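You operate a simulated robot arm through the tools that you are given. There is no shell and no other tool. Be economical: measure what you need, move in short steps, check, and stop when the job is done.

The job below is to be done with a simulated two-armed robot. You get a single attempt, and the scene is never put back.

JOB
Hold the steel bowl on the door end of the concrete bench steady with one hand and put the white bottle from the door end of the concrete bench in it with the other.

It is judged by the outcome, as a careful person would: the job done as asked, and still so three seconds after it is handed in. It fails if anything else is knocked over, pushed out of place, dropped, spilled or broken.

ROBOT AND FRAMES
Two 7-joint arms with two-finger parallel grippers on one trunk, on a base that drives. Base frame: it is fixed to the floor where the robot stands at the start and does not move with it; the origin is under the middle of the robot, x ahead of it, y to its left, z up. Readings come in m, degrees, newtons and seconds.
The left shoulder is at the start at [0.05, 0.165, 1.13], the right one opposite. With the tool pointing down near the work surface each hand reaches from about 0.1 to 0.66 m from the robot's upright axis, wherever it stands, measured 20 degrees to its own side. Payload 3.91 kg a hand.
The TCP of each hand is the grasp point between the finger pads, 0.03 m short of the fingertips. In the tool frame z runs along the fingers and y along their closing line. The gripper opens to 0.11 m. The fingers are 0.02 m wide and 0.01 m thick; the gripper's body (0.048 by 0.112 m) begins 0.055 m behind the TCP.
Orientation is told as [roll, pitch, yaw] about the base's x, y, z axes, in that order, counted from this pose: with the fingers straight down and closing along the base's y, the tool's x points along the base's -x, its y along +y and its z along -z.

CONTROLS
- The arms move only by the tool arm_command. It takes "left_moves", "right_moves" or both (then of equal length, played together; a hand with none holds still); each is a list of rows, each an object (a shift or turn left out is 0, a gripper value left out holds the last) with "grip": the gripper command, from -1 (fully open) to 1 (shut), values between in proportion; "translation": the shift along the base's x, y, z in units of 250 mm (1.0 is 250 mm), a list of three; "turn": the turn, a rotation vector about the base's x, y, z in units of 180 degrees (1.0 is 180 degrees), a list of three. In form: [{"grip": grip, "translation": [tx, ty, tz], "turn": [wx, wy, wz]}, ...]. A call has 1 to 12 rows; each row is the pose to reach, as a shift and turn from the pose commanded when the call began. A call with a number of a shift or a turn outside -1 to 1 is refused whole. A row lasts 0.2 s, in which the tool goes at most 0.05 m and 8.6 degrees; a call with a longer step from one row to the next is refused whole, and so is a gripper value outside its range. Where a pose cannot be reached the arm comes as near as it can. A force on the tool above 40 N (or 10 N above the force at the start of the call, whichever is more), or a blocked arm, ends the call early, and 0.2 s more pass. The fingers move at their own pace (about 0.045 m/s each) and stop on an object; they squeeze with about 40 N. The grip force told is the motor's: it shows also when the fingers shut on nothing. Time passes only in rows, and 0.2 s behind the last, so rows that repeat a pose let the fingers close. It gives the time, the measured TCP pose, the force on the tool (base axes), the opening and the grip force at its end, in the units of the frame above (readings bear some noise), with the torque about the TCP (base axes, N m) and any sound that the robot's microphone picked up.
- Cameras (640 x 400 px; columns grow to the right, rows downward): "scene" is now at [0.107, 0.0328, 1.2948]; the picture's right is [0.38, -0.92, 0.00], its down [-0.59, -0.25, -0.77] and it looks along [0.71, 0.29, -0.64] (base axes); focal length 276 px, centre (320, 200). "left" rides on the left gripper at [0.072, -0.017, -0.103] in its tool frame; the picture's right is [0.23, 0.97, 0.00], its down [-0.76, 0.18, -0.62] and it looks along [-0.61, 0.14, 0.78] (tool axes); focal length 222 px, centre (320, 200). "right" rides on the right gripper at [0.072, 0.017, -0.103] in its tool frame; the picture's right is [-0.23, 0.97, 0.00], its down [-0.76, -0.18, -0.62] and it looks along [-0.61, -0.14, 0.78] (tool axes); focal length 222 px, centre (320, 200). There is no depth. A picture from a camera that has moved, and an enlarged one, comes with that camera's place and axes in the base frame and with its lens.
- camera(camera): a new picture of that camera. The clock stands still meanwhile.
- slide_trunk(by): slides the trunk up (or, below 0, down) by that many m; the arms and the scene camera ride with it, the base frame stays. It gives what a move gives, with no picture.
- drive_base(legs): drives the robot by 1 to 6 legs, each [ahead, left, turn to the left] in m, m and degrees, along the robot's own axes; the way and the turn of a leg run together, so that a leg with both is an arc; at most 1.5 m and 180 degrees a leg. The arms and the cameras ride along, it lands a little off, and it stops where it bumps. It gives what a move gives.
- turn_head(pan, tilt): turns the head with the scene camera to pan (to the left, within 80 degrees either way) and tilt (down, from -29 to 69), counted from straight ahead of the robot. It gives what a move gives.
- enlarge(camera, box): a new picture of the part [left, top, right, bottom] of that camera's present view, enlarged. The clock stands still meanwhile.
- hand_in(): hands the job in; it is judged then, once.

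Work in short steps. Places have to be worked out from the pictures, the camera data and where the tool is seen: move nearer, look again, correct. Check each grasp and each placing, and mend what went wrong. You have 120 turns and 108 pictures in all, those below and enlarged ones among them. Open the grippers and draw the arms clear of the work before you hand the job in, unless the task says otherwise; then end with one line.

The tools are called by a JSON object that holds its "op" and its "data". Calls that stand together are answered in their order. arm_command: Moves the arms, as the interface text tells. Its arguments: {"type":"object","properties":{"left_moves":{"type":"array","items":{"type":"object","properties":{"grip":{"type":"number"},"translation":{"type":"array","items":{"type":"number"}},"turn":{"type":"array","items":{"type":"number"}}}}},"right_moves":{"type":"array","items":{"type":"object","properties":{"grip":{"type":"number"},"translation":{"type":"array","items":{"type":"number"}},"turn":{"type":"array","items":{"type":"number"}}}}}},"required":[]} The other tools are called the same way: slide_trunk (by) slides the trunk up or down; drive_base (legs) drives the base; turn_head (pan, tilt) turns the head that bears the scene camera; camera (camera) takes a picture; enlarge (camera, box) takes an enlarged picture of a part of a camera's view; hand_in () hands the job in.

At the start:

```text
time_s: 0.0
left_eef_pos: [0.3509, 0.3045, 1.024]
left_orientation: [0.0, 0.1, 0.0]
left_contact_force: [-0.5, -1.3, 0.3]
left_wrist_torque: [0.02, -0.02, 0.0]
left_width: 0.1103
left_finger_force: 0.1
right_eef_pos: [0.352, -0.0112, 1.0952]
right_orientation: [0.1, 0.0, 0.0]
right_contact_force: [0.2, 0.5, -0.9]
right_wrist_torque: [0.0, 0.01, 0.0]
right_width: 0.1101
right_finger_force: 0.0
trunk travel left (down, up): [-0.35, 0.153]
robot x, y, heading: [-0.0003, 0.004, 0.0]
head pan, tilt: [22.6, 39.8]
```

scene: 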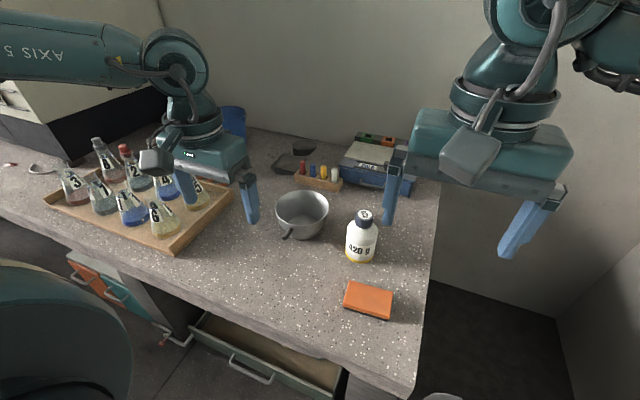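
right: 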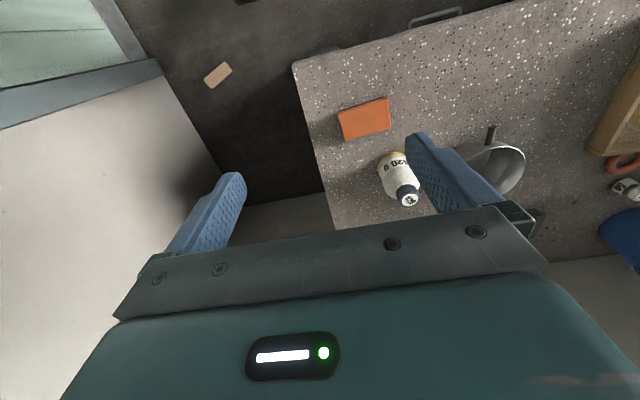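
left: 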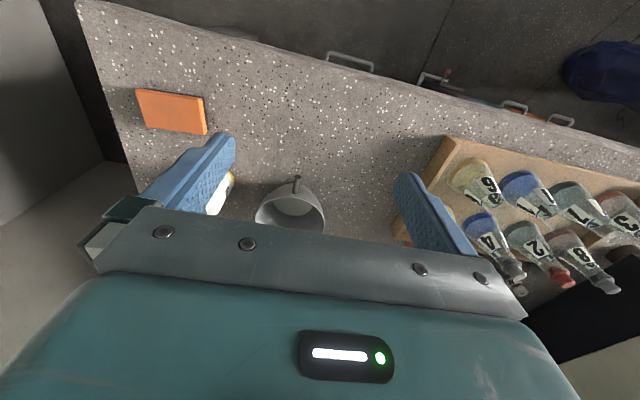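

The bench top looks to be near z 0.70, the bottle near (0.58, 0.11) and the bowl near (0.61, 0.29) with its handle toward me. Before driving I'll look down to check for clearance and zoom in on the bowl.

{"op": "enlarge", "data": {"camera": "scene", "box": [240, 130, 440, 330]}}

{"op": "turn_head", "data": {"pan": 40, "tilt": 68}}

{"op": "camera", "data": {"camera": "scene"}}

```text
2.00 times, centred on (340, 230) of scene
camera zoom: at [0.107, 0.0328, 1.2948], right [0.38, -0.92, 0.0], down [-0.59, -0.25, -0.77], along [0.71, 0.29, -0.64], focal length 551 px, centre (280, 140)
```

zoom: 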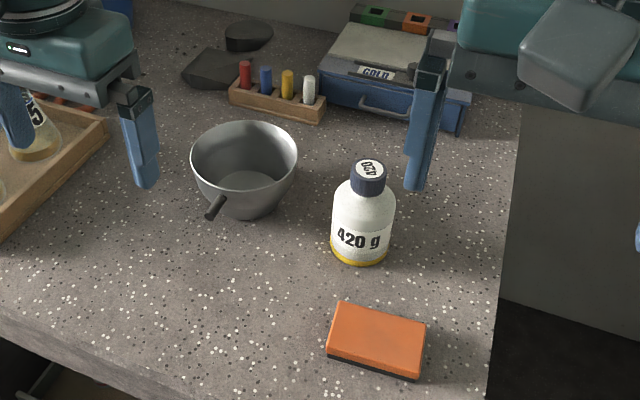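

```text
time_s: 0.9
left_eef_pos: [0.3517, 0.3046, 1.0252]
left_orientation: [0.0, 0.0, 0.0]
left_contact_force: [-0.9, -0.3, 0.3]
left_wrist_torque: [-0.05, 0.02, 0.03]
left_width: 0.1101
left_finger_force: 0.1
right_eef_pos: [0.3516, -0.0128, 1.0949]
right_orientation: [0.0, 0.0, 0.0]
right_contact_force: [-0.2, 0.7, -0.3]
right_wrist_torque: [0.01, 0.01, 0.04]
right_width: 0.11
right_finger_force: 0.0
trunk travel left (down, up): [-0.35, 0.153]
robot x, y, heading: [-0.0006, -0.0015, -0.1]
head pan, tilt: [40.0, 68.0]
```

```text
103 pictures are left
camera scene: at [0.072, 0.0367, 1.2593], right [0.64, -0.77, 0.0], down [-0.71, -0.6, -0.38], along [0.29, 0.24, -0.93], focal length 276 px, centre (320, 200)
```

scene: 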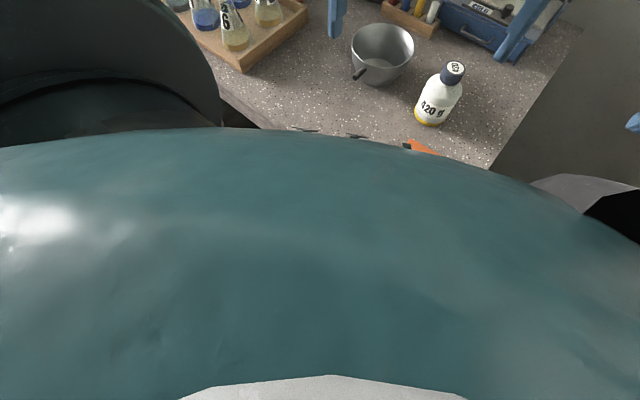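

To judge driving clearance to the open drawer, I'll tilt both hands back so that their cameras see the robot's base and the bench front.

{"op": "arm_command", "data": {"left_moves": [{"turn": [0, 0.045, 0]}, {"turn": [0, 0.09, 0]}, {"turn": [0, 0.135, 0]}, {"turn": [0, 0.18, 0]}, {"turn": [0, 0.225, 0]}, {"turn": [0, 0.27, 0]}], "right_moves": [{"turn": [0, 0.045, 0]}, {"turn": [0, 0.09, 0]}, {"turn": [0, 0.135, 0]}, {"turn": [0, 0.18, 0]}, {"turn": [0, 0.225, 0]}, {"turn": [0, 0.27, 0]}]}}

{"op": "camera", "data": {"camera": "left"}}

{"op": "camera", "data": {"camera": "right"}}

```text
time_s: 2.3
left_eef_pos: [0.3516, 0.3032, 1.0235]
left_orientation: [-0.1, 48.8, -0.1]
left_contact_force: [-0.5, 0.1, 0.4]
left_wrist_torque: [-0.01, 0.01, -0.04]
left_width: 0.1098
left_finger_force: 0.1
right_eef_pos: [0.3519, -0.0116, 1.0953]
right_orientation: [0.1, 48.7, 0.0]
right_contact_force: [-0.1, 0.2, 0.2]
right_wrist_torque: [-0.01, 0.0, 0.01]
right_width: 0.11
right_finger_force: 0.1
trunk travel left (down, up): [-0.35, 0.153]
robot x, y, heading: [-0.0007, -0.0019, -0.0]
head pan, tilt: [40.0, 68.0]
```

```text
102 pictures are left
camera left: at [0.3812, 0.2882, 1.1463], right [-0.15, 0.97, 0.17], down [0.97, 0.18, -0.16], along [-0.19, 0.14, -0.97], focal length 222 px, centre (320, 200)
```

left: 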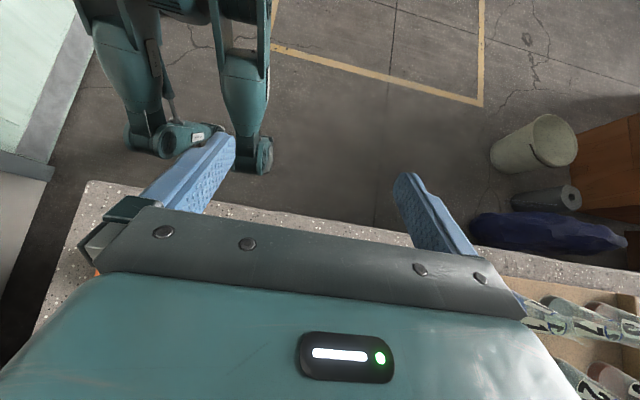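

```text
101 pictures are left
camera right: at [0.3817, 0.0047, 1.2165], right [0.15, 0.97, -0.17], down [0.97, -0.18, -0.16], along [-0.19, -0.14, -0.97], focal length 222 px, centre (320, 200)
```

right: 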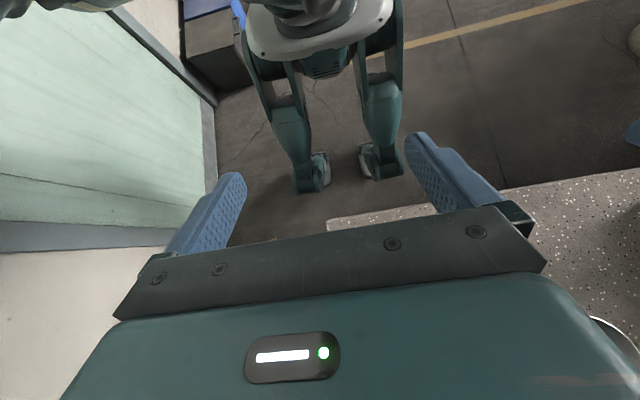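

No drawer protrudes past the bench edge, and the feet stop around x=0.1 against an edge at 0.32, so there is room to move. I'll restore the hand orientation and drive a little ahead and left.

{"op": "arm_command", "data": {"left_moves": [{"turn": [0, -0.045, 0]}, {"turn": [0, -0.09, 0]}, {"turn": [0, -0.135, 0]}, {"turn": [0, -0.18, 0]}, {"turn": [0, -0.225, 0]}, {"turn": [0, -0.27, 0]}], "right_moves": [{"turn": [0, -0.045, 0]}, {"turn": [0, -0.09, 0]}, {"turn": [0, -0.135, 0]}, {"turn": [0, -0.18, 0]}, {"turn": [0, -0.225, 0]}, {"turn": [0, -0.27, 0]}]}}

{"op": "drive_base", "data": {"legs": [[0.0, 0.2, 0], [0.09, 0, 0]]}}

{"op": "turn_head", "data": {"pan": 0, "tilt": 45}}

{"op": "camera", "data": {"camera": "scene"}}

{"op": "camera", "data": {"camera": "right"}}

{"op": "camera", "data": {"camera": "left"}}

```text
time_s: 3.7
left_eef_pos: [0.352, 0.3042, 1.0238]
left_orientation: [0.0, -0.3, -0.1]
left_contact_force: [0.3, -0.4, 0.0]
left_wrist_torque: [0.03, -0.04, 0.0]
left_width: 0.1099
left_finger_force: 0.0
right_eef_pos: [0.3517, -0.0118, 1.0947]
right_orientation: [-0.1, -0.3, -0.1]
right_contact_force: [-0.2, -0.1, -0.3]
right_wrist_torque: [-0.01, 0.01, -0.03]
right_width: 0.11
right_finger_force: 0.1
trunk travel left (down, up): [-0.35, 0.153]
robot x, y, heading: [0.0006, -0.0004, 0.2]
head pan, tilt: [40.0, 68.0]
```

```text
time_s: 7.0
left_eef_pos: [0.4334, 0.5076, 1.0253]
left_orientation: [0.0, 0.0, 0.3]
left_contact_force: [0.7, -0.6, 0.7]
left_wrist_torque: [0.01, -0.02, 0.0]
left_width: 0.1098
left_finger_force: 0.1
right_eef_pos: [0.4377, 0.1918, 1.0949]
right_orientation: [0.1, 0.0, 0.1]
right_contact_force: [0.3, 0.1, 0.0]
right_wrist_torque: [-0.01, 0.01, 0.03]
right_width: 0.1101
right_finger_force: 0.1
trunk travel left (down, up): [-0.35, 0.153]
robot x, y, heading: [0.0854, 0.1996, 0.4]
head pan, tilt: [40.0, 68.0]
stopped in leg 2: the robot was blocked; the commanded pose is now the measured one
```

```text
time_s: 8.1
left_eef_pos: [0.433, 0.5074, 1.0244]
left_orientation: [0.0, 0.1, 0.4]
left_contact_force: [-0.5, 0.1, -0.4]
left_wrist_torque: [-0.03, 0.0, -0.01]
left_width: 0.1097
left_finger_force: 0.1
right_eef_pos: [0.4378, 0.1926, 1.0944]
right_orientation: [0.1, 0.1, 0.2]
right_contact_force: [-0.6, -0.8, 0.6]
right_wrist_torque: [0.0, 0.04, -0.03]
right_width: 0.11
right_finger_force: 0.0
trunk travel left (down, up): [-0.35, 0.153]
robot x, y, heading: [0.0833, 0.2018, 0.2]
head pan, tilt: [0.0, 45.0]
```

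```text
100 pictures are left
camera scene: at [0.1941, 0.2027, 1.2873], right [0.01, -1.0, 0.0], down [-0.71, 0.0, -0.71], along [0.71, 0.0, -0.71], focal length 276 px, centre (320, 200)
```

scene: 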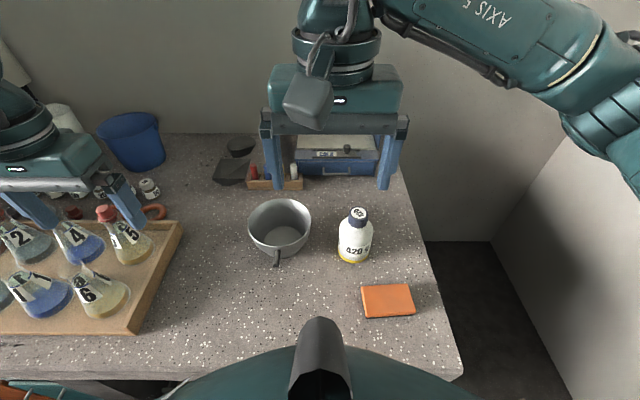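

```text
99 pictures are left
camera right: at [0.3643, 0.208, 1.1964], right [0.22, 0.97, 0.0], down [0.76, -0.18, 0.62], along [0.61, -0.14, -0.78], focal length 222 px, centre (320, 200)
```

right: 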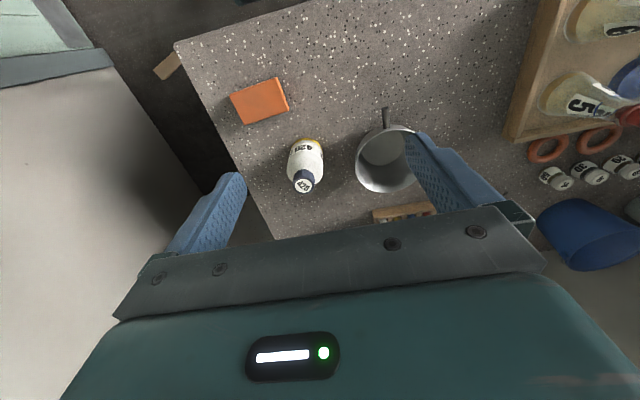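

```text
98 pictures are left
camera left: at [0.3617, 0.4916, 1.1271], right [-0.23, 0.97, 0.0], down [0.76, 0.18, 0.62], along [0.61, 0.15, -0.78], focal length 222 px, centre (320, 200)
```

left: 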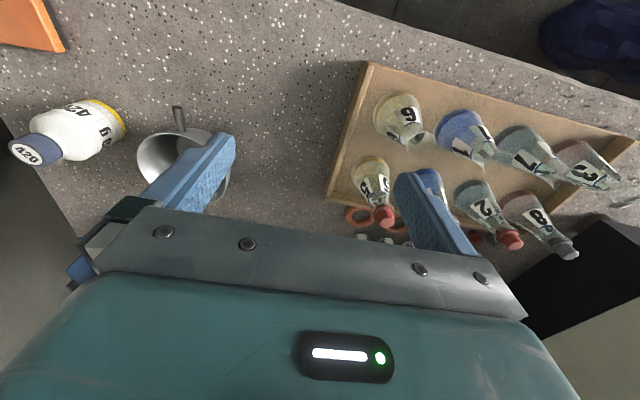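

The base stopped at (0.085, 0.20), close enough. I estimate the bowl rim centre at (0.624, 0.30, 0.775), the handle tip at (0.506, 0.294, 0.787), and the bottle at (0.608, 0.118) with its top near 0.835. I'll hover the left hand behind the handle with a 45° tilt and shift the right hand aside.

{"op": "arm_command", "data": {"left_moves": [{"translation": [0.0, -0.12, 0], "turn": [0, -0.03, 0]}, {"translation": [0.0, -0.24, 0], "turn": [0, -0.06, 0]}, {"translation": [0.02, -0.36, 0], "turn": [0, -0.1, 0]}, {"translation": [0.04, -0.48, -0.1], "turn": [0, -0.14, 0]}, {"translation": [0.06, -0.6, -0.2], "turn": [0, -0.18, 0]}, {"translation": [0.08, -0.72, -0.3], "turn": [0, -0.22, 0]}, {"translation": [0.1, -0.844, -0.4], "turn": [0, -0.25, 0]}, {"translation": [0.108, -0.844, -0.48], "turn": [0, -0.25, 0]}], "right_moves": [{"translation": [0.1, -0.15, 0]}, {"translation": [0.2, -0.3, -0.05]}, {"translation": [0.3, -0.4, -0.1]}, {"translation": [0.33, -0.4, -0.15]}, {"translation": [0.33, -0.4, -0.15]}, {"translation": [0.33, -0.4, -0.15]}, {"translation": [0.33, -0.4, -0.15]}, {"translation": [0.33, -0.4, -0.15]}]}}

{"op": "camera", "data": {"camera": "scene"}}

{"op": "camera", "data": {"camera": "right"}}

{"op": "camera", "data": {"camera": "left"}}

```text
time_s: 9.9
left_eef_pos: [0.4668, 0.3365, 0.9358]
left_orientation: [-0.4, -45.1, 0.5]
left_contact_force: [0.8, 0.3, 0.0]
left_wrist_torque: [0.0, -0.01, -0.01]
left_width: 0.1101
left_finger_force: 0.0
left hand out of reach, approached as far as the arm can: row 7, 8
right_eef_pos: [0.5205, 0.0904, 1.0562]
right_orientation: [-0.1, 0.0, 0.2]
right_contact_force: [0.6, -0.3, -0.1]
right_wrist_torque: [0.01, 0.0, -0.02]
right_width: 0.1102
right_finger_force: 0.0
trunk travel left (down, up): [-0.35, 0.153]
robot x, y, heading: [0.0834, 0.2043, 0.1]
head pan, tilt: [0.0, 45.0]
```

```text
97 pictures are left
camera scene: at [0.1942, 0.2026, 1.2873], right [0.01, -1.0, 0.0], down [-0.71, 0.0, -0.71], along [0.71, 0.0, -0.71], focal length 276 px, centre (320, 200)
```

scene: 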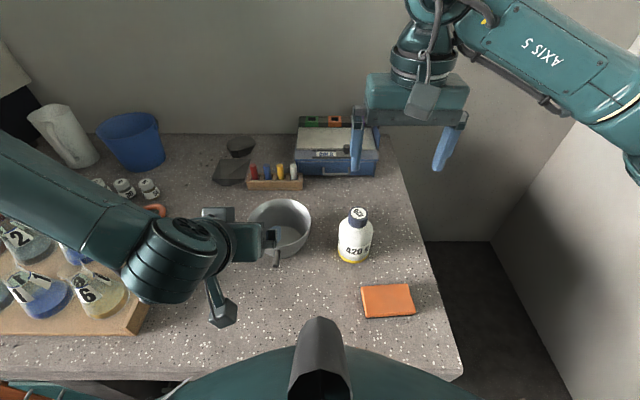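

```text
96 pictures are left
camera right: at [0.4463, 0.1081, 1.1585], right [0.22, 0.97, 0.0], down [0.76, -0.18, 0.62], along [0.61, -0.14, -0.78], focal length 222 px, centre (320, 200)
```

right: 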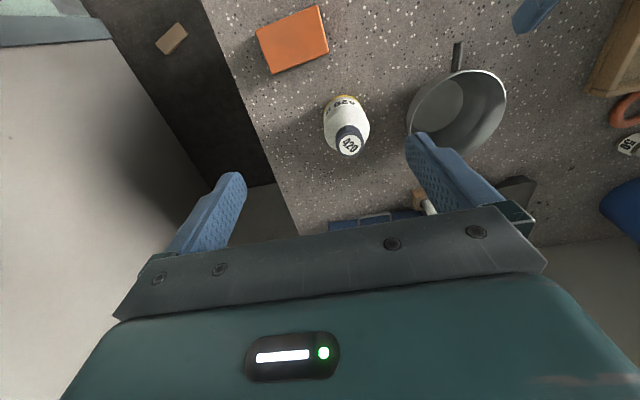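

```text
95 pictures are left
camera left: at [0.3431, 0.3202, 0.9584], right [-0.16, 0.97, -0.17], down [0.1, 0.18, 0.98], along [0.98, 0.14, -0.12], focal length 222 px, centre (320, 200)
```

left: 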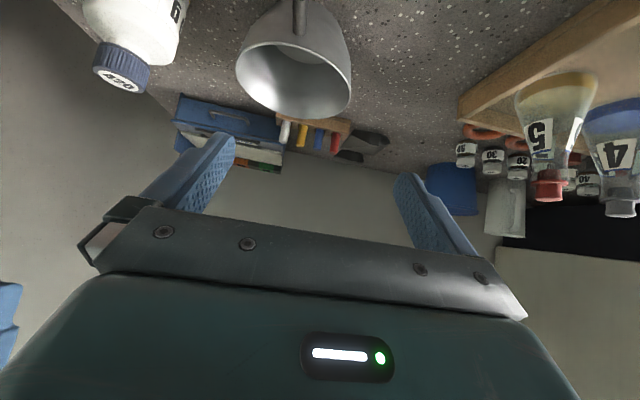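

Left tilt from the robot's side runs out of reach. I'll instead approach the handle with the hand rolled outward about x, with the forearm from the left, so first I undo the tilt and back off left and up. The right hand will turn its camera to the right (yaw +90°) so it stays clear of the left hand later.

{"op": "arm_command", "data": {"left_moves": [{"translation": [0, 0.1, 0.1], "turn": [0, 0.04, 0]}, {"translation": [0, 0.2, 0.2], "turn": [0, 0.08, 0]}, {"translation": [0, 0.3, 0.2], "turn": [0, 0.12, 0]}, {"translation": [0, 0.4, 0.2], "turn": [0, 0.16, 0]}, {"translation": [0, 0.4, 0.2], "turn": [0, 0.2, 0]}, {"translation": [0, 0.4, 0.2], "turn": [0, 0.24, 0]}, {"translation": [0, 0.4, 0.2], "turn": [0, 0.25, 0]}]}}

{"op": "arm_command", "data": {"right_moves": [{"turn": [0, 0, 0.045]}, {"turn": [0, 0, 0.09]}, {"turn": [0, 0, 0.135]}, {"turn": [0, 0, 0.18]}, {"turn": [0, 0, 0.225]}, {"turn": [0, 0, 0.27]}, {"turn": [0, 0, 0.315]}, {"turn": [0, 0, 0.36]}, {"turn": [0, 0, 0.405]}, {"turn": [0, 0, 0.45]}, {"turn": [0, 0, 0.495]}, {"turn": [0, 0, 0.5]}]}}

```text
time_s: 11.5
left_eef_pos: [0.4666, 0.4374, 0.9853]
left_orientation: [-0.1, 0.1, 0.2]
left_contact_force: [0.1, 0.1, 0.9]
left_wrist_torque: [0.01, 0.02, 0.01]
left_width: 0.1098
left_finger_force: 0.0
right_eef_pos: [0.5189, 0.0921, 1.0557]
right_orientation: [-0.1, 0.2, 0.2]
right_contact_force: [0.1, 0.2, 0.0]
right_wrist_torque: [0.01, 0.0, -0.03]
right_width: 0.1101
right_finger_force: 0.1
trunk travel left (down, up): [-0.35, 0.153]
robot x, y, heading: [0.0866, 0.203, 0.2]
head pan, tilt: [0.0, 45.0]
```

```text
time_s: 14.1
left_eef_pos: [0.4676, 0.437, 0.9849]
left_orientation: [0.0, 0.0, 0.2]
left_contact_force: [-1.3, -0.5, 0.2]
left_wrist_torque: [-0.01, -0.04, -0.01]
left_width: 0.1101
left_finger_force: 0.1
right_eef_pos: [0.4112, 0.129, 1.0596]
right_orientation: [0.0, 0.1, 89.7]
right_contact_force: [0.4, 0.0, 0.0]
right_wrist_torque: [-0.02, 0.02, -0.01]
right_width: 0.1098
right_finger_force: 0.0
right hand out of reach, approached as far as the arm can: row 8, 9, 10, 11, 12
trunk travel left (down, up): [-0.35, 0.153]
robot x, y, heading: [0.0867, 0.2019, 0.6]
head pan, tilt: [0.0, 45.0]
```

Right yaw-90 is reach-limited up high; I'll try going lower and forward toward the bottle. The left hand goes to its rolled hover above and left of the handle.

{"op": "arm_command", "data": {"left_moves": [{"translation": [0.02, 0, 0], "turn": [-0.04, 0, 0]}, {"translation": [0.04, -0.04, -0.06], "turn": [-0.08, 0, 0]}, {"translation": [0.08, -0.1, -0.16], "turn": [-0.12, 0, 0]}, {"translation": [0.12, -0.16, -0.28], "turn": [-0.16, 0, 0]}, {"translation": [0.164, -0.22, -0.4], "turn": [-0.2, 0, 0]}, {"translation": [0.164, -0.284, -0.54], "turn": [-0.24, 0, 0]}, {"translation": [0.164, -0.284, -0.54], "turn": [-0.25, 0, 0]}]}}

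{"op": "arm_command", "data": {"right_moves": [{"translation": [0.1, 0, -0.12]}, {"translation": [0.2, -0.02, -0.24]}, {"translation": [0.35, -0.02, -0.36]}, {"translation": [0.5, -0.03, -0.4]}, {"translation": [0.65, -0.04, -0.44]}, {"translation": [0.744, -0.04, -0.44]}]}}

{"op": "camera", "data": {"camera": "scene"}}

{"op": "camera", "data": {"camera": "left"}}

{"op": "camera", "data": {"camera": "right"}}

```text
time_s: 15.7
left_eef_pos: [0.4883, 0.3647, 0.8897]
left_orientation: [-44.6, 0.2, 0.4]
left_contact_force: [-0.9, -0.1, -0.5]
left_wrist_torque: [0.01, 0.02, 0.04]
left_width: 0.11
left_finger_force: 0.0
left hand out of reach, approached as far as the arm can: row 6, 7
right_eef_pos: [0.4127, 0.1291, 1.0593]
right_orientation: [0.0, 0.1, 89.6]
right_contact_force: [-0.7, -0.2, -0.4]
right_wrist_torque: [-0.03, 0.01, 0.02]
right_width: 0.1099
right_finger_force: 0.0
trunk travel left (down, up): [-0.35, 0.153]
robot x, y, heading: [0.0858, 0.2024, 0.4]
head pan, tilt: [0.0, 45.0]
```

```text
time_s: 17.1
left_eef_pos: [0.4875, 0.3657, 0.8905]
left_orientation: [-44.7, 0.4, 0.5]
left_contact_force: [0.4, 0.3, -1.0]
left_wrist_torque: [-0.03, 0.0, 0.0]
left_width: 0.1101
left_finger_force: 0.0
right_eef_pos: [0.4144, 0.1453, 1.0411]
right_orientation: [0.1, 0.1, 89.6]
right_contact_force: [0.2, -0.3, -0.4]
right_wrist_torque: [0.02, -0.01, 0.03]
right_width: 0.1099
right_finger_force: 0.1
right hand out of reach, approached as far as the arm can: row 1, 2, 3, 4, 5, 6
trunk travel left (down, up): [-0.35, 0.153]
robot x, y, heading: [0.0849, 0.2008, 0.3]
head pan, tilt: [0.0, 45.0]
```

```text
94 pictures are left
camera scene: at [0.1942, 0.2027, 1.2873], right [0.01, -1.0, 0.0], down [-0.71, 0.0, -0.71], along [0.71, 0.0, -0.71], focal length 276 px, centre (320, 200)
```

scene: 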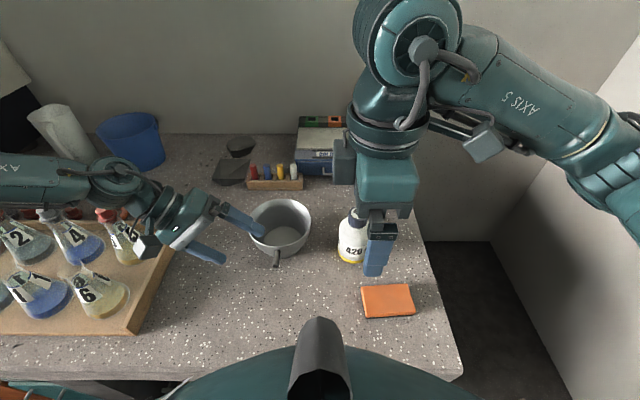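

```text
93 pictures are left
camera left: at [0.4153, 0.4262, 0.9755], right [-0.24, 0.69, -0.68], down [0.76, 0.57, 0.32], along [0.61, -0.44, -0.66], focal length 222 px, centre (320, 200)
```

left: 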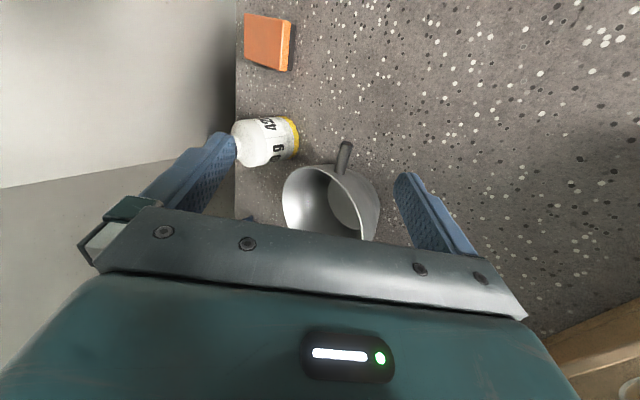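

```text
92 pictures are left
camera right: at [0.3972, 0.0732, 1.1431], right [-0.97, 0.23, 0.0], down [0.19, 0.76, 0.62], along [0.14, 0.61, -0.78], focal length 222 px, centre (320, 200)
```

right: 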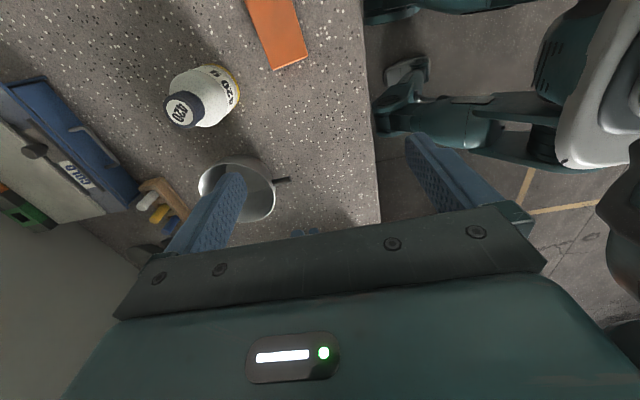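

Both poses hit reach/joint limits. Commanded poses reset to where the arms really are, so I'll ease off: left roll to about -27°, and right yaw back to about 45° while going toward above the bottle.

{"op": "arm_command", "data": {"left_moves": [{"translation": [0, 0, 0], "turn": [0.04, 0, 0]}, {"translation": [0.02, -0.02, 0], "turn": [0.08, 0, 0]}, {"translation": [0.05, -0.06, -0.03], "turn": [0.1, 0, 0]}, {"translation": [0.08, -0.1, -0.064], "turn": [0.1, 0, 0]}]}}

{"op": "arm_command", "data": {"right_moves": [{"turn": [0, 0, -0.045]}, {"turn": [0, 0, -0.09]}, {"translation": [0.05, 0, -0.05], "turn": [0, 0, -0.135]}, {"translation": [0.18, -0.02, -0.15], "turn": [0, 0, -0.18]}, {"translation": [0.34, -0.04, -0.25], "turn": [0, 0, -0.22]}, {"translation": [0.5, -0.07, -0.32], "turn": [0, 0, -0.25]}, {"translation": [0.65, -0.104, -0.36], "turn": [0, 0, -0.25]}, {"translation": [0.73, -0.104, -0.36], "turn": [0, 0, -0.25]}]}}

{"op": "camera", "data": {"camera": "scene"}}

{"op": "camera", "data": {"camera": "left"}}

{"op": "camera", "data": {"camera": "right"}}

```text
time_s: 18.1
left_eef_pos: [0.5083, 0.3384, 0.872]
left_orientation: [-26.9, 0.2, 0.2]
left_contact_force: [-0.7, -0.1, -0.9]
left_wrist_torque: [-0.01, -0.02, 0.01]
left_width: 0.11
left_finger_force: 0.0
right_eef_pos: [0.415, 0.1461, 1.0418]
right_orientation: [0.0, 0.0, 89.6]
right_contact_force: [-0.3, 0.4, 0.1]
right_wrist_torque: [-0.04, 0.01, 0.01]
right_width: 0.11
right_finger_force: 0.1
trunk travel left (down, up): [-0.35, 0.153]
robot x, y, heading: [0.082, 0.2049, 0.2]
head pan, tilt: [0.0, 45.0]
```

```text
time_s: 19.9
left_eef_pos: [0.5079, 0.338, 0.8719]
left_orientation: [-27.0, 0.2, 0.3]
left_contact_force: [-0.7, 0.2, 0.0]
left_wrist_torque: [0.03, -0.01, 0.02]
left_width: 0.1104
left_finger_force: 0.0
right_eef_pos: [0.5974, 0.1164, 0.9538]
right_orientation: [0.0, 0.1, 45.1]
right_contact_force: [1.1, -0.4, 0.0]
right_wrist_torque: [0.02, -0.01, 0.0]
right_width: 0.1098
right_finger_force: 0.1
trunk travel left (down, up): [-0.35, 0.153]
robot x, y, heading: [0.0834, 0.2034, 0.5]
head pan, tilt: [0.0, 45.0]
```

```text
91 pictures are left
camera scene: at [0.1943, 0.2028, 1.2873], right [0.01, -1.0, 0.0], down [-0.71, 0.0, -0.71], along [0.71, 0.0, -0.71], focal length 276 px, centre (320, 200)
```

scene: 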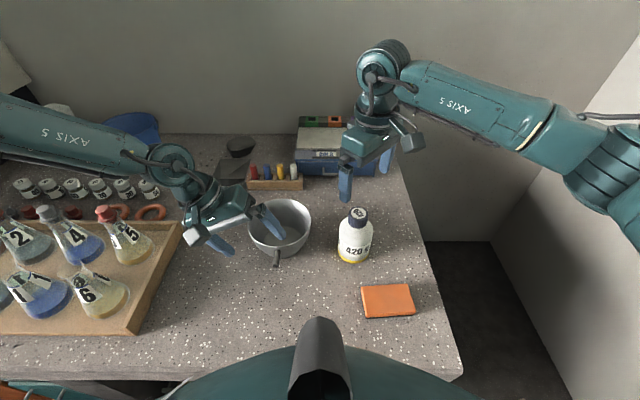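

```text
90 pictures are left
camera left: at [0.4363, 0.3712, 0.9724], right [-0.23, 0.87, -0.44], down [0.76, 0.45, 0.47], along [0.61, -0.23, -0.76], focal length 222 px, centre (320, 200)
```

left: 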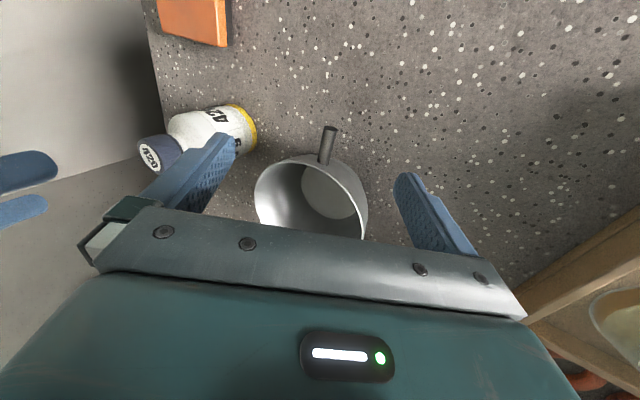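

```text
89 pictures are left
camera right: at [0.5343, 0.0768, 1.0554], right [-0.53, 0.85, 0.0], down [0.66, 0.42, 0.62], along [0.53, 0.33, -0.78], focal length 222 px, centre (320, 200)
```

right: 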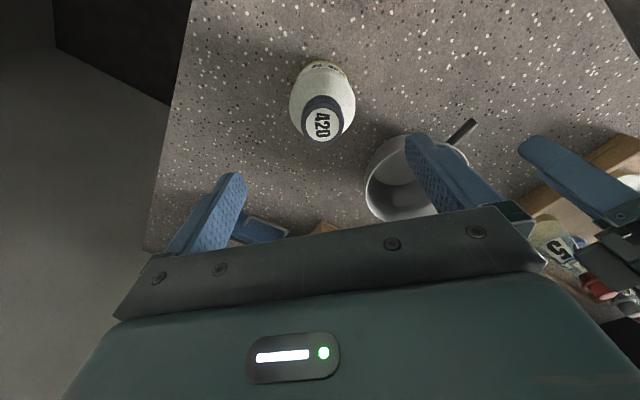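

Both arms reached. Triangulating gives the handle rod from (0.5135, 0.2976, 0.769) to about (0.548, 0.300, 0.766). I'll half-close the left gripper and come three-quarters of the way down its axis, then check.

{"op": "arm_command", "data": {"left_moves": [{"translation": [0.068, 0.047, 0], "grip": -0.1}, {"translation": [0.068, 0.047, 0]}, {"translation": [0.068, -0.051, -0.2]}, {"translation": [0.068, -0.092, -0.28]}, {"translation": [0.068, -0.092, -0.28]}]}}

{"op": "camera", "data": {"camera": "left"}}

{"op": "enlarge", "data": {"camera": "scene", "box": [180, 160, 400, 300]}}

{"op": "enlarge", "data": {"camera": "right", "box": [320, 60, 600, 240]}}

```text
refused: row 3 steps farther than a row can; nothing moved
```

```text
88 pictures are left
camera left: at [0.4363, 0.3712, 0.9724], right [-0.23, 0.87, -0.44], down [0.76, 0.45, 0.47], along [0.61, -0.23, -0.76], focal length 222 px, centre (320, 200)
```

left: 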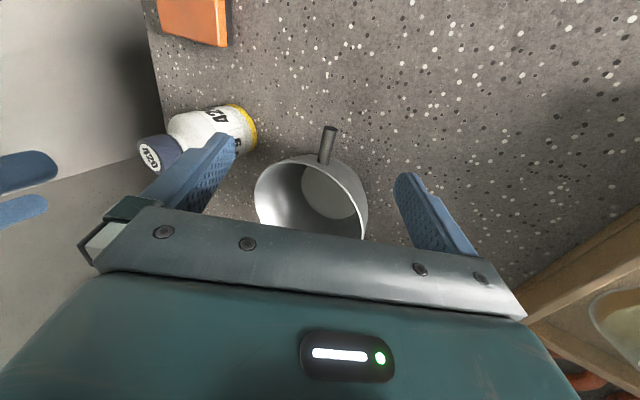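

```text
2.86 times, centred on (290, 230) of scene
camera zoom: at [0.1943, 0.2028, 1.2873], right [0.01, -1.0, 0.0], down [-0.71, 0.0, -0.71], along [0.71, 0.0, -0.71], focal length 787 px, centre (406, 114)
```

zoom: 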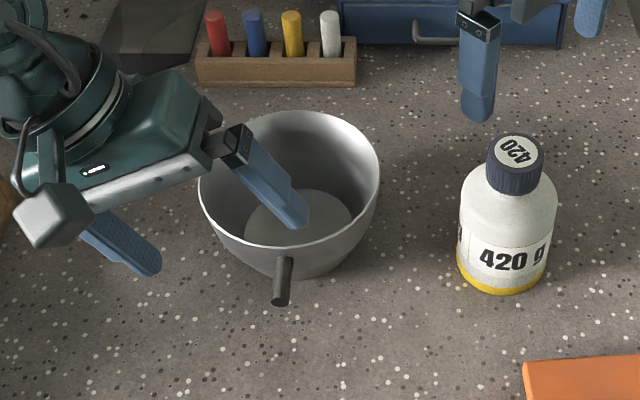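

```text
2.22 times, centred on (460, 150) of right
camera zoom: at [0.5343, 0.0768, 1.0554], right [-0.53, 0.85, 0.0], down [0.66, 0.42, 0.62], along [0.53, 0.33, -0.78], focal length 494 px, centre (9, 311)
```

zoom: 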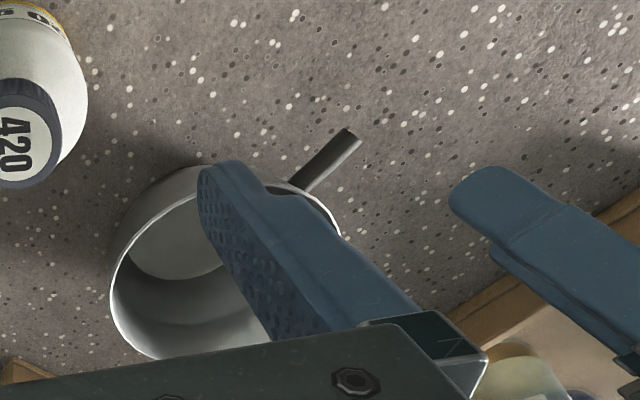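

The step was too long; I'll split it up.

{"op": "arm_command", "data": {"left_moves": [{"translation": [0.068, 0.047, 0], "grip": -0.1}, {"translation": [0.068, 0.047, 0]}, {"translation": [0.068, 0.0, -0.1]}, {"translation": [0.068, -0.051, -0.2]}, {"translation": [0.068, -0.092, -0.28]}, {"translation": [0.068, -0.092, -0.28]}]}}

{"op": "camera", "data": {"camera": "left"}}

{"op": "enlarge", "data": {"camera": "scene", "box": [180, 160, 400, 300]}}

{"op": "enlarge", "data": {"camera": "right", "box": [320, 60, 600, 240]}}

```text
time_s: 21.3
left_eef_pos: [0.5088, 0.3405, 0.8357]
left_orientation: [-27.0, 0.1, 0.3]
left_contact_force: [0.8, -0.4, 0.2]
left_wrist_torque: [-0.01, -0.01, 0.02]
left_width: 0.0604
left_finger_force: 0.1
left hand out of reach, approached as far as the arm can: row 4, 5, 6
right_eef_pos: [0.5979, 0.1154, 0.9527]
right_orientation: [0.0, 0.1, 45.1]
right_contact_force: [-0.3, 0.1, -0.1]
right_wrist_torque: [0.02, -0.01, 0.0]
right_width: 0.1098
right_finger_force: 0.0
trunk travel left (down, up): [-0.35, 0.153]
robot x, y, heading: [0.0858, 0.2039, 0.3]
head pan, tilt: [0.0, 45.0]
```

```text
85 pictures are left
camera left: at [0.4365, 0.3725, 0.9357], right [-0.23, 0.87, -0.44], down [0.76, 0.44, 0.47], along [0.61, -0.23, -0.76], focal length 222 px, centre (320, 200)
```

left: 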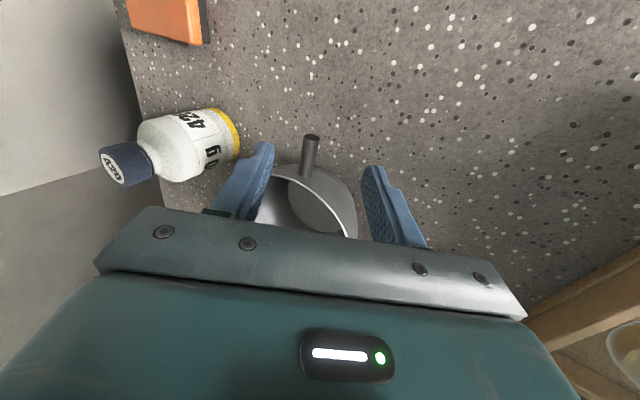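

```text
2.86 times, centred on (290, 230) of scene
camera zoom: at [0.1942, 0.2027, 1.2873], right [0.01, -1.0, 0.0], down [-0.71, 0.0, -0.71], along [0.71, 0.0, -0.71], focal length 787 px, centre (406, 114)
```

zoom: 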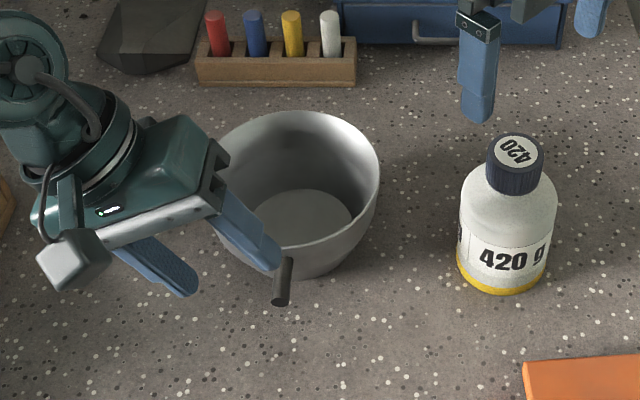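

```text
2.22 times, centred on (460, 150) of right
camera zoom: at [0.5339, 0.0768, 1.0556], right [-0.53, 0.85, 0.0], down [0.66, 0.42, 0.62], along [0.53, 0.33, -0.78], focal length 494 px, centre (9, 311)
```

zoom: 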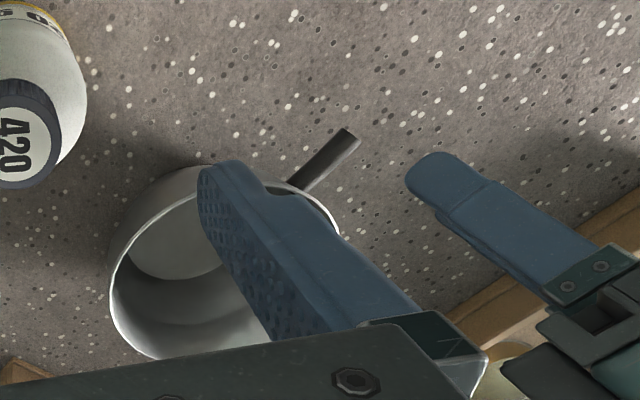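

The left arm can't get lower from this shoulder height. I'll raise both hands, back off the bench contact by 2 cm, and lower the trunk so the work sits higher relative to the shoulders.

{"op": "arm_command", "data": {"left_moves": [{"translation": [0, 0.08, 0.16], "grip": -0.1}, {"translation": [0, 0.12, 0.32]}, {"translation": [0, 0.12, 0.5]}, {"translation": [0, 0.12, 0.6]}], "right_moves": [{"translation": [0, 0, 0.15]}, {"translation": [-0.05, 0, 0.3]}, {"translation": [-0.1, 0, 0.4]}, {"translation": [-0.1, 0, 0.4]}]}}

{"op": "drive_base", "data": {"legs": [[-0.02, 0, 0]]}}

{"op": "slide_trunk", "data": {"by": -0.06}}

{"op": "slide_trunk", "data": {"by": -0.06}}

{"op": "camera", "data": {"camera": "scene"}}

```text
time_s: 22.3
left_eef_pos: [0.5094, 0.3697, 0.985]
left_orientation: [-26.9, 0.1, 0.4]
left_contact_force: [0.0, 0.2, -0.6]
left_wrist_torque: [-0.02, -0.02, -0.01]
left_width: 0.0606
left_finger_force: 0.1
right_eef_pos: [0.5694, 0.1144, 1.0533]
right_orientation: [0.0, 0.2, 45.1]
right_contact_force: [0.2, 0.3, 0.3]
right_wrist_torque: [0.02, 0.04, -0.03]
right_width: 0.1098
right_finger_force: 0.1
trunk travel left (down, up): [-0.35, 0.153]
robot x, y, heading: [0.0857, 0.2008, 0.4]
head pan, tilt: [0.0, 45.0]
```

```text
time_s: 23.1
left_eef_pos: [0.4899, 0.3692, 0.9844]
left_orientation: [-26.9, 0.2, 0.3]
left_contact_force: [-0.9, 1.3, 0.5]
left_wrist_torque: [0.0, -0.02, 0.0]
left_width: 0.0604
left_finger_force: 0.0
right_eef_pos: [0.5495, 0.1154, 1.0519]
right_orientation: [0.1, -0.1, 45.0]
right_contact_force: [-0.2, 0.2, 0.6]
right_wrist_torque: [0.0, -0.01, 0.03]
right_width: 0.1102
right_finger_force: 0.0
trunk travel left (down, up): [-0.35, 0.153]
robot x, y, heading: [0.0675, 0.2033, 0.3]
head pan, tilt: [0.0, 45.0]
```

```text
time_s: 24.1
left_eef_pos: [0.4895, 0.3696, 0.9255]
left_orientation: [-27.0, 0.0, 0.2]
left_contact_force: [1.0, 0.7, -0.3]
left_wrist_torque: [0.0, -0.03, -0.01]
left_width: 0.0607
left_finger_force: 0.0
right_eef_pos: [0.5503, 0.1151, 0.9926]
right_orientation: [0.0, 0.1, 45.1]
right_contact_force: [-0.4, 0.0, 0.6]
right_wrist_torque: [0.0, -0.01, 0.02]
right_width: 0.1098
right_finger_force: 0.1
trunk travel left (down, up): [-0.29, 0.213]
robot x, y, heading: [0.0663, 0.2049, 0.2]
head pan, tilt: [0.0, 45.0]
```

```text
time_s: 25.1
left_eef_pos: [0.4895, 0.3686, 0.8655]
left_orientation: [-27.0, 0.1, 0.2]
left_contact_force: [0.1, -0.2, 0.5]
left_wrist_torque: [-0.01, 0.0, 0.01]
left_width: 0.0606
left_finger_force: 0.0
right_eef_pos: [0.5509, 0.1139, 0.9338]
right_orientation: [-0.1, 0.1, 45.2]
right_contact_force: [0.5, 0.4, 0.6]
right_wrist_torque: [-0.03, 0.0, -0.01]
right_width: 0.1098
right_finger_force: 0.0
trunk travel left (down, up): [-0.23, 0.273]
robot x, y, heading: [0.0653, 0.2013, 0.3]
head pan, tilt: [0.0, 45.0]
```

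```text
82 pictures are left
camera scene: at [0.1743, 0.2025, 1.1674], right [0.01, -1.0, 0.0], down [-0.71, 0.0, -0.71], along [0.71, 0.0, -0.71], focal length 276 px, centre (320, 200)
```

scene: 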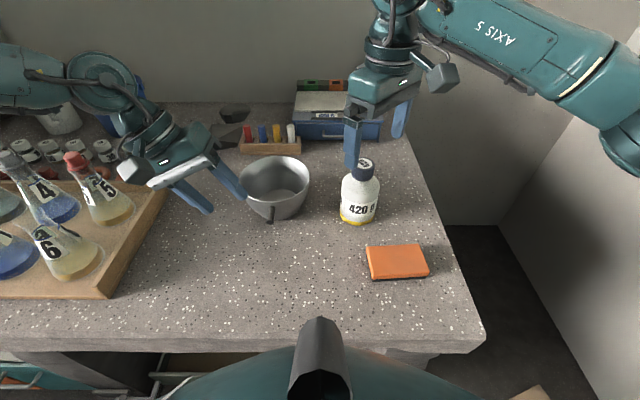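

Lowered cleanly. Now the left hand realigns with the handle axis and comes down part-way.

{"op": "arm_command", "data": {"left_moves": [{"translation": [0.142, -0.076, 0.018]}, {"translation": [0.142, -0.13, -0.1]}, {"translation": [0.142, -0.19, -0.206]}, {"translation": [0.142, -0.19, -0.206]}]}}

{"op": "camera", "data": {"camera": "left"}}

{"op": "enlarge", "data": {"camera": "scene", "box": [180, 120, 400, 260]}}

```text
time_s: 26.1
left_eef_pos: [0.5257, 0.3214, 0.8139]
left_orientation: [-26.9, 0.1, 0.3]
left_contact_force: [0.0, 0.8, -0.1]
left_wrist_torque: [-0.02, 0.0, -0.03]
left_width: 0.0605
left_finger_force: 0.0
right_eef_pos: [0.5502, 0.1141, 0.9333]
right_orientation: [0.0, 0.1, 45.0]
right_contact_force: [0.3, -0.1, 0.3]
right_wrist_torque: [-0.02, 0.02, 0.03]
right_width: 0.11
right_finger_force: 0.2
trunk travel left (down, up): [-0.23, 0.273]
robot x, y, heading: [0.0675, 0.2028, 0.4]
head pan, tilt: [0.0, 45.0]
```

```text
81 pictures are left
camera left: at [0.4538, 0.3541, 0.9135], right [-0.23, 0.87, -0.44], down [0.76, 0.44, 0.47], along [0.61, -0.23, -0.76], focal length 222 px, centre (320, 200)
```

left: 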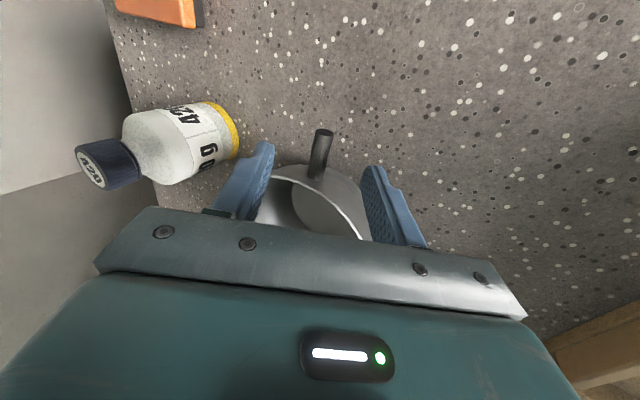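

```text
2.86 times, centred on (290, 190) of scene
camera zoom: at [0.1745, 0.2025, 1.1673], right [0.01, -1.0, 0.0], down [-0.71, 0.0, -0.71], along [0.71, 0.0, -0.71], focal length 787 px, centre (406, 229)
```

zoom: 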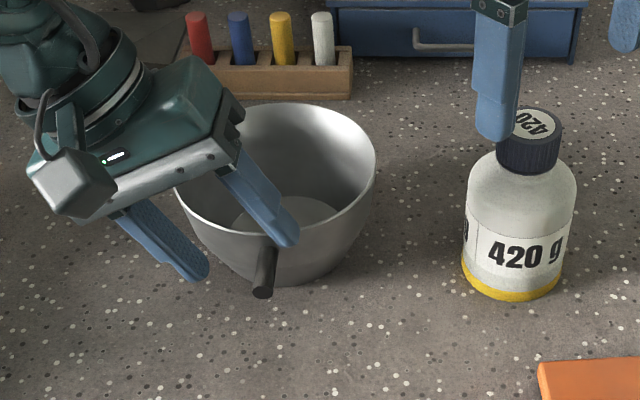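

The handle is centred between the fingers. I'll go the last 45 mm and check before closing.

{"op": "arm_command", "data": {"left_moves": [{"translation": [0, -0.04, -0.08]}, {"translation": [0, -0.083, -0.16]}, {"translation": [0, -0.083, -0.16]}]}}

{"op": "enlarge", "data": {"camera": "left", "box": [200, 80, 440, 260]}}

{"op": "enlarge", "data": {"camera": "scene", "box": [180, 120, 400, 260]}}

```text
time_s: 26.9
left_eef_pos: [0.5234, 0.3056, 0.7762]
left_orientation: [-26.9, 0.1, 0.3]
left_contact_force: [0.0, 0.4, 0.5]
left_wrist_torque: [0.03, 0.0, 0.02]
left_width: 0.0606
left_finger_force: 0.0
left hand out of reach, approached as far as the arm can: row 2, 3
right_eef_pos: [0.5498, 0.1146, 0.9335]
right_orientation: [-0.1, 0.0, 45.1]
right_contact_force: [-0.5, 0.2, -0.5]
right_wrist_torque: [0.01, 0.0, -0.01]
right_width: 0.1102
right_finger_force: 0.1
trunk travel left (down, up): [-0.23, 0.273]
robot x, y, heading: [0.067, 0.1996, 0.0]
head pan, tilt: [0.0, 45.0]
```

```text
2.22 times, centred on (320, 170) of left
camera zoom: at [0.4515, 0.3379, 0.8761], right [-0.23, 0.87, -0.44], down [0.76, 0.45, 0.47], along [0.61, -0.23, -0.76], focal length 494 px, centre (320, 267)
```

zoom: 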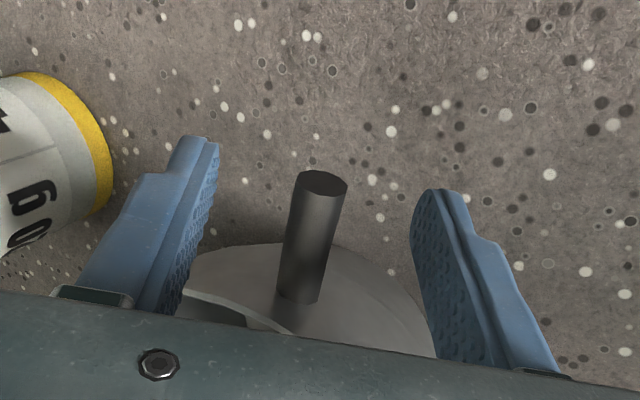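

```text
2.86 times, centred on (290, 190) of scene
camera zoom: at [0.1745, 0.2026, 1.1673], right [0.01, -1.0, 0.0], down [-0.71, 0.0, -0.71], along [0.71, 0.0, -0.71], focal length 787 px, centre (406, 229)
```

zoom: 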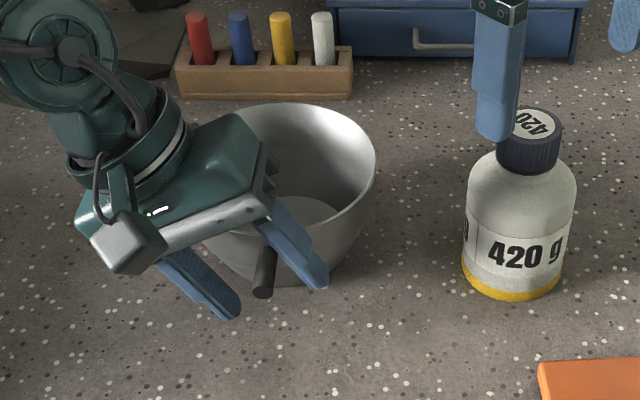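

The rod sits about 3 mm off centre and 11 mm past the TCP, well inside the pads. Closing the left gripper on the handle.

{"op": "arm_command", "data": {"left_moves": [{"grip": 0.3}, {"grip": 0.5}, {"grip": 0.7}, {"grip": 0.85}, {"grip": 1}, {"grip": 1}, {"grip": 1}]}}

{"op": "enlarge", "data": {"camera": "left", "box": [200, 80, 440, 260]}}

{"op": "camera", "data": {"camera": "scene"}}

```text
time_s: 28.5
left_eef_pos: [0.5237, 0.3055, 0.7782]
left_orientation: [-27.0, 0.2, 0.3]
left_contact_force: [-0.6, 0.8, 0.6]
left_wrist_torque: [0.07, 0.26, 0.07]
left_width: 0.0132
left_finger_force: 39.5
right_eef_pos: [0.5503, 0.1152, 0.9338]
right_orientation: [0.0, 0.1, 45.1]
right_contact_force: [-0.5, -0.2, -0.5]
right_wrist_torque: [-0.03, 0.01, -0.02]
right_width: 0.1102
right_finger_force: 0.0
trunk travel left (down, up): [-0.23, 0.273]
robot x, y, heading: [0.0622, 0.2047, 0.3]
head pan, tilt: [0.0, 45.0]
```

```text
2.22 times, centred on (320, 170) of left
camera zoom: at [0.4515, 0.3381, 0.8762], right [-0.23, 0.87, -0.44], down [0.76, 0.45, 0.47], along [0.61, -0.23, -0.76], focal length 494 px, centre (320, 267)
```

zoom: 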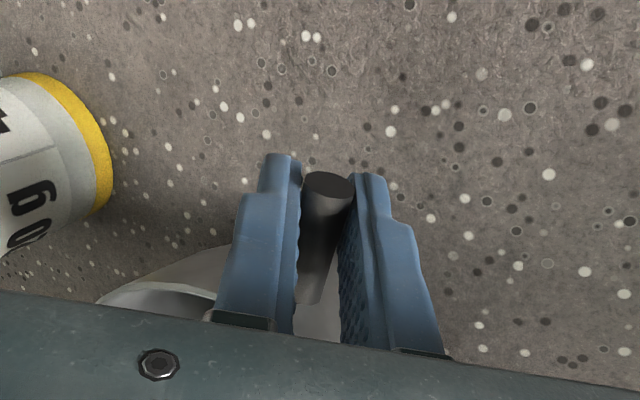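

```text
76 pictures are left
camera scene: at [0.1745, 0.2027, 1.1673], right [0.01, -1.0, 0.0], down [-0.71, 0.0, -0.71], along [0.71, 0.0, -0.71], focal length 276 px, centre (320, 200)
```

scene: 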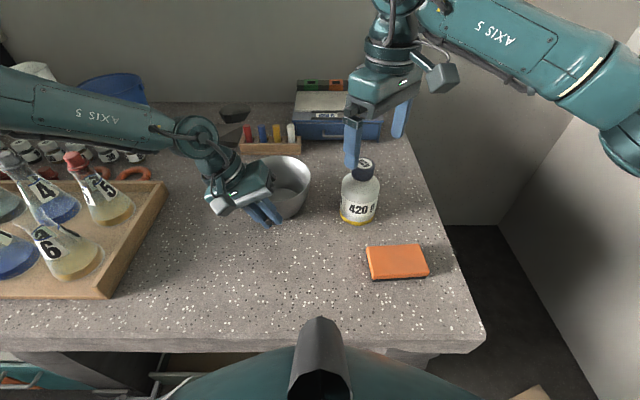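

The handle is held firmly (13 mm wide, 40 N) and the bowl did not move noticeably. Triangulating the bottle gives an axis at (0.601, 0.118) and a top at 0.842, so I'll centre the right hand just above it and look.

{"op": "arm_command", "data": {"right_moves": [{"translation": [0.1, 0.0, 0], "grip": -1}, {"translation": [0.203, 0.012, 0]}, {"translation": [0.203, 0.012, -0.1]}, {"translation": [0.203, 0.012, -0.19]}, {"translation": [0.203, 0.012, -0.19]}]}}

{"op": "camera", "data": {"camera": "right"}}

{"op": "enlarge", "data": {"camera": "scene", "box": [240, 120, 460, 260]}}

{"op": "camera", "data": {"camera": "left"}}

```text
time_s: 29.7
left_eef_pos: [0.5231, 0.3052, 0.7758]
left_orientation: [-27.1, 0.1, 0.3]
left_contact_force: [0.2, -0.3, -0.1]
left_wrist_torque: [-0.01, 0.28, -0.05]
left_width: 0.0133
left_finger_force: 39.4
right_eef_pos: [0.6022, 0.1173, 0.8857]
right_orientation: [0.0, 0.1, 45.0]
right_contact_force: [0.1, -0.5, 0.7]
right_wrist_torque: [0.04, 0.02, 0.03]
right_width: 0.1099
right_finger_force: 0.0
trunk travel left (down, up): [-0.23, 0.273]
robot x, y, heading: [0.064, 0.2006, 0.2]
head pan, tilt: [0.0, 45.0]
```

```text
75 pictures are left
camera right: at [0.5379, 0.0785, 0.9893], right [-0.53, 0.85, 0.0], down [0.66, 0.41, 0.62], along [0.53, 0.33, -0.78], focal length 222 px, centre (320, 200)
```

right: 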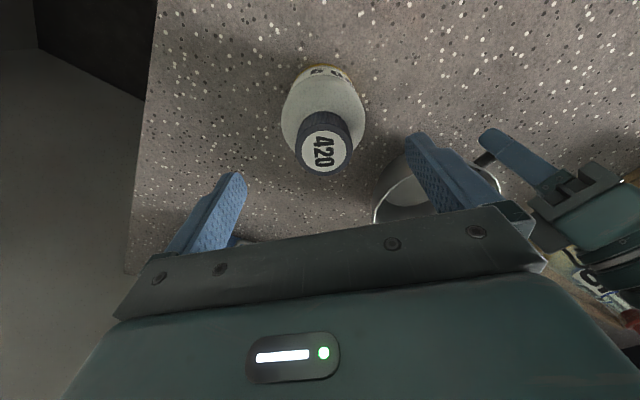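

```text
2.86 times, centred on (350, 190) of scene
camera zoom: at [0.1746, 0.2026, 1.1673], right [0.01, -1.0, 0.0], down [-0.71, 0.0, -0.71], along [0.71, 0.0, -0.71], focal length 787 px, centre (234, 229)
```

zoom: 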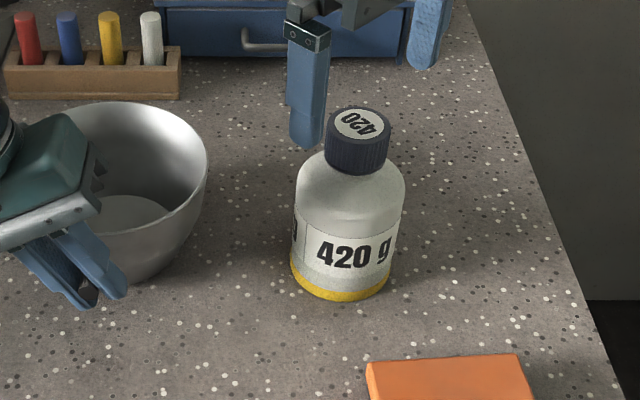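

```text
73 pictures are left
camera left: at [0.4516, 0.3379, 0.8761], right [-0.23, 0.87, -0.44], down [0.76, 0.45, 0.47], along [0.61, -0.23, -0.76], focal length 222 px, centre (320, 200)
```

left: 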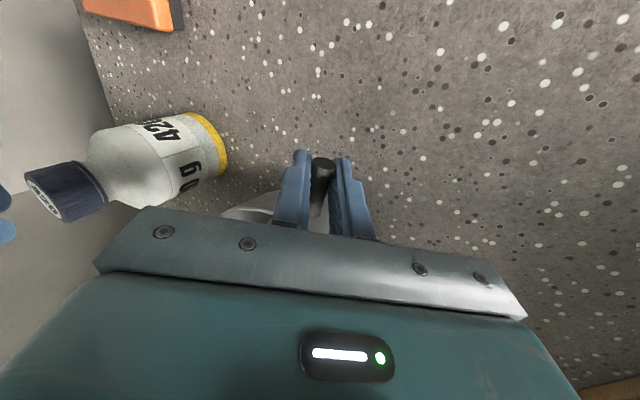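

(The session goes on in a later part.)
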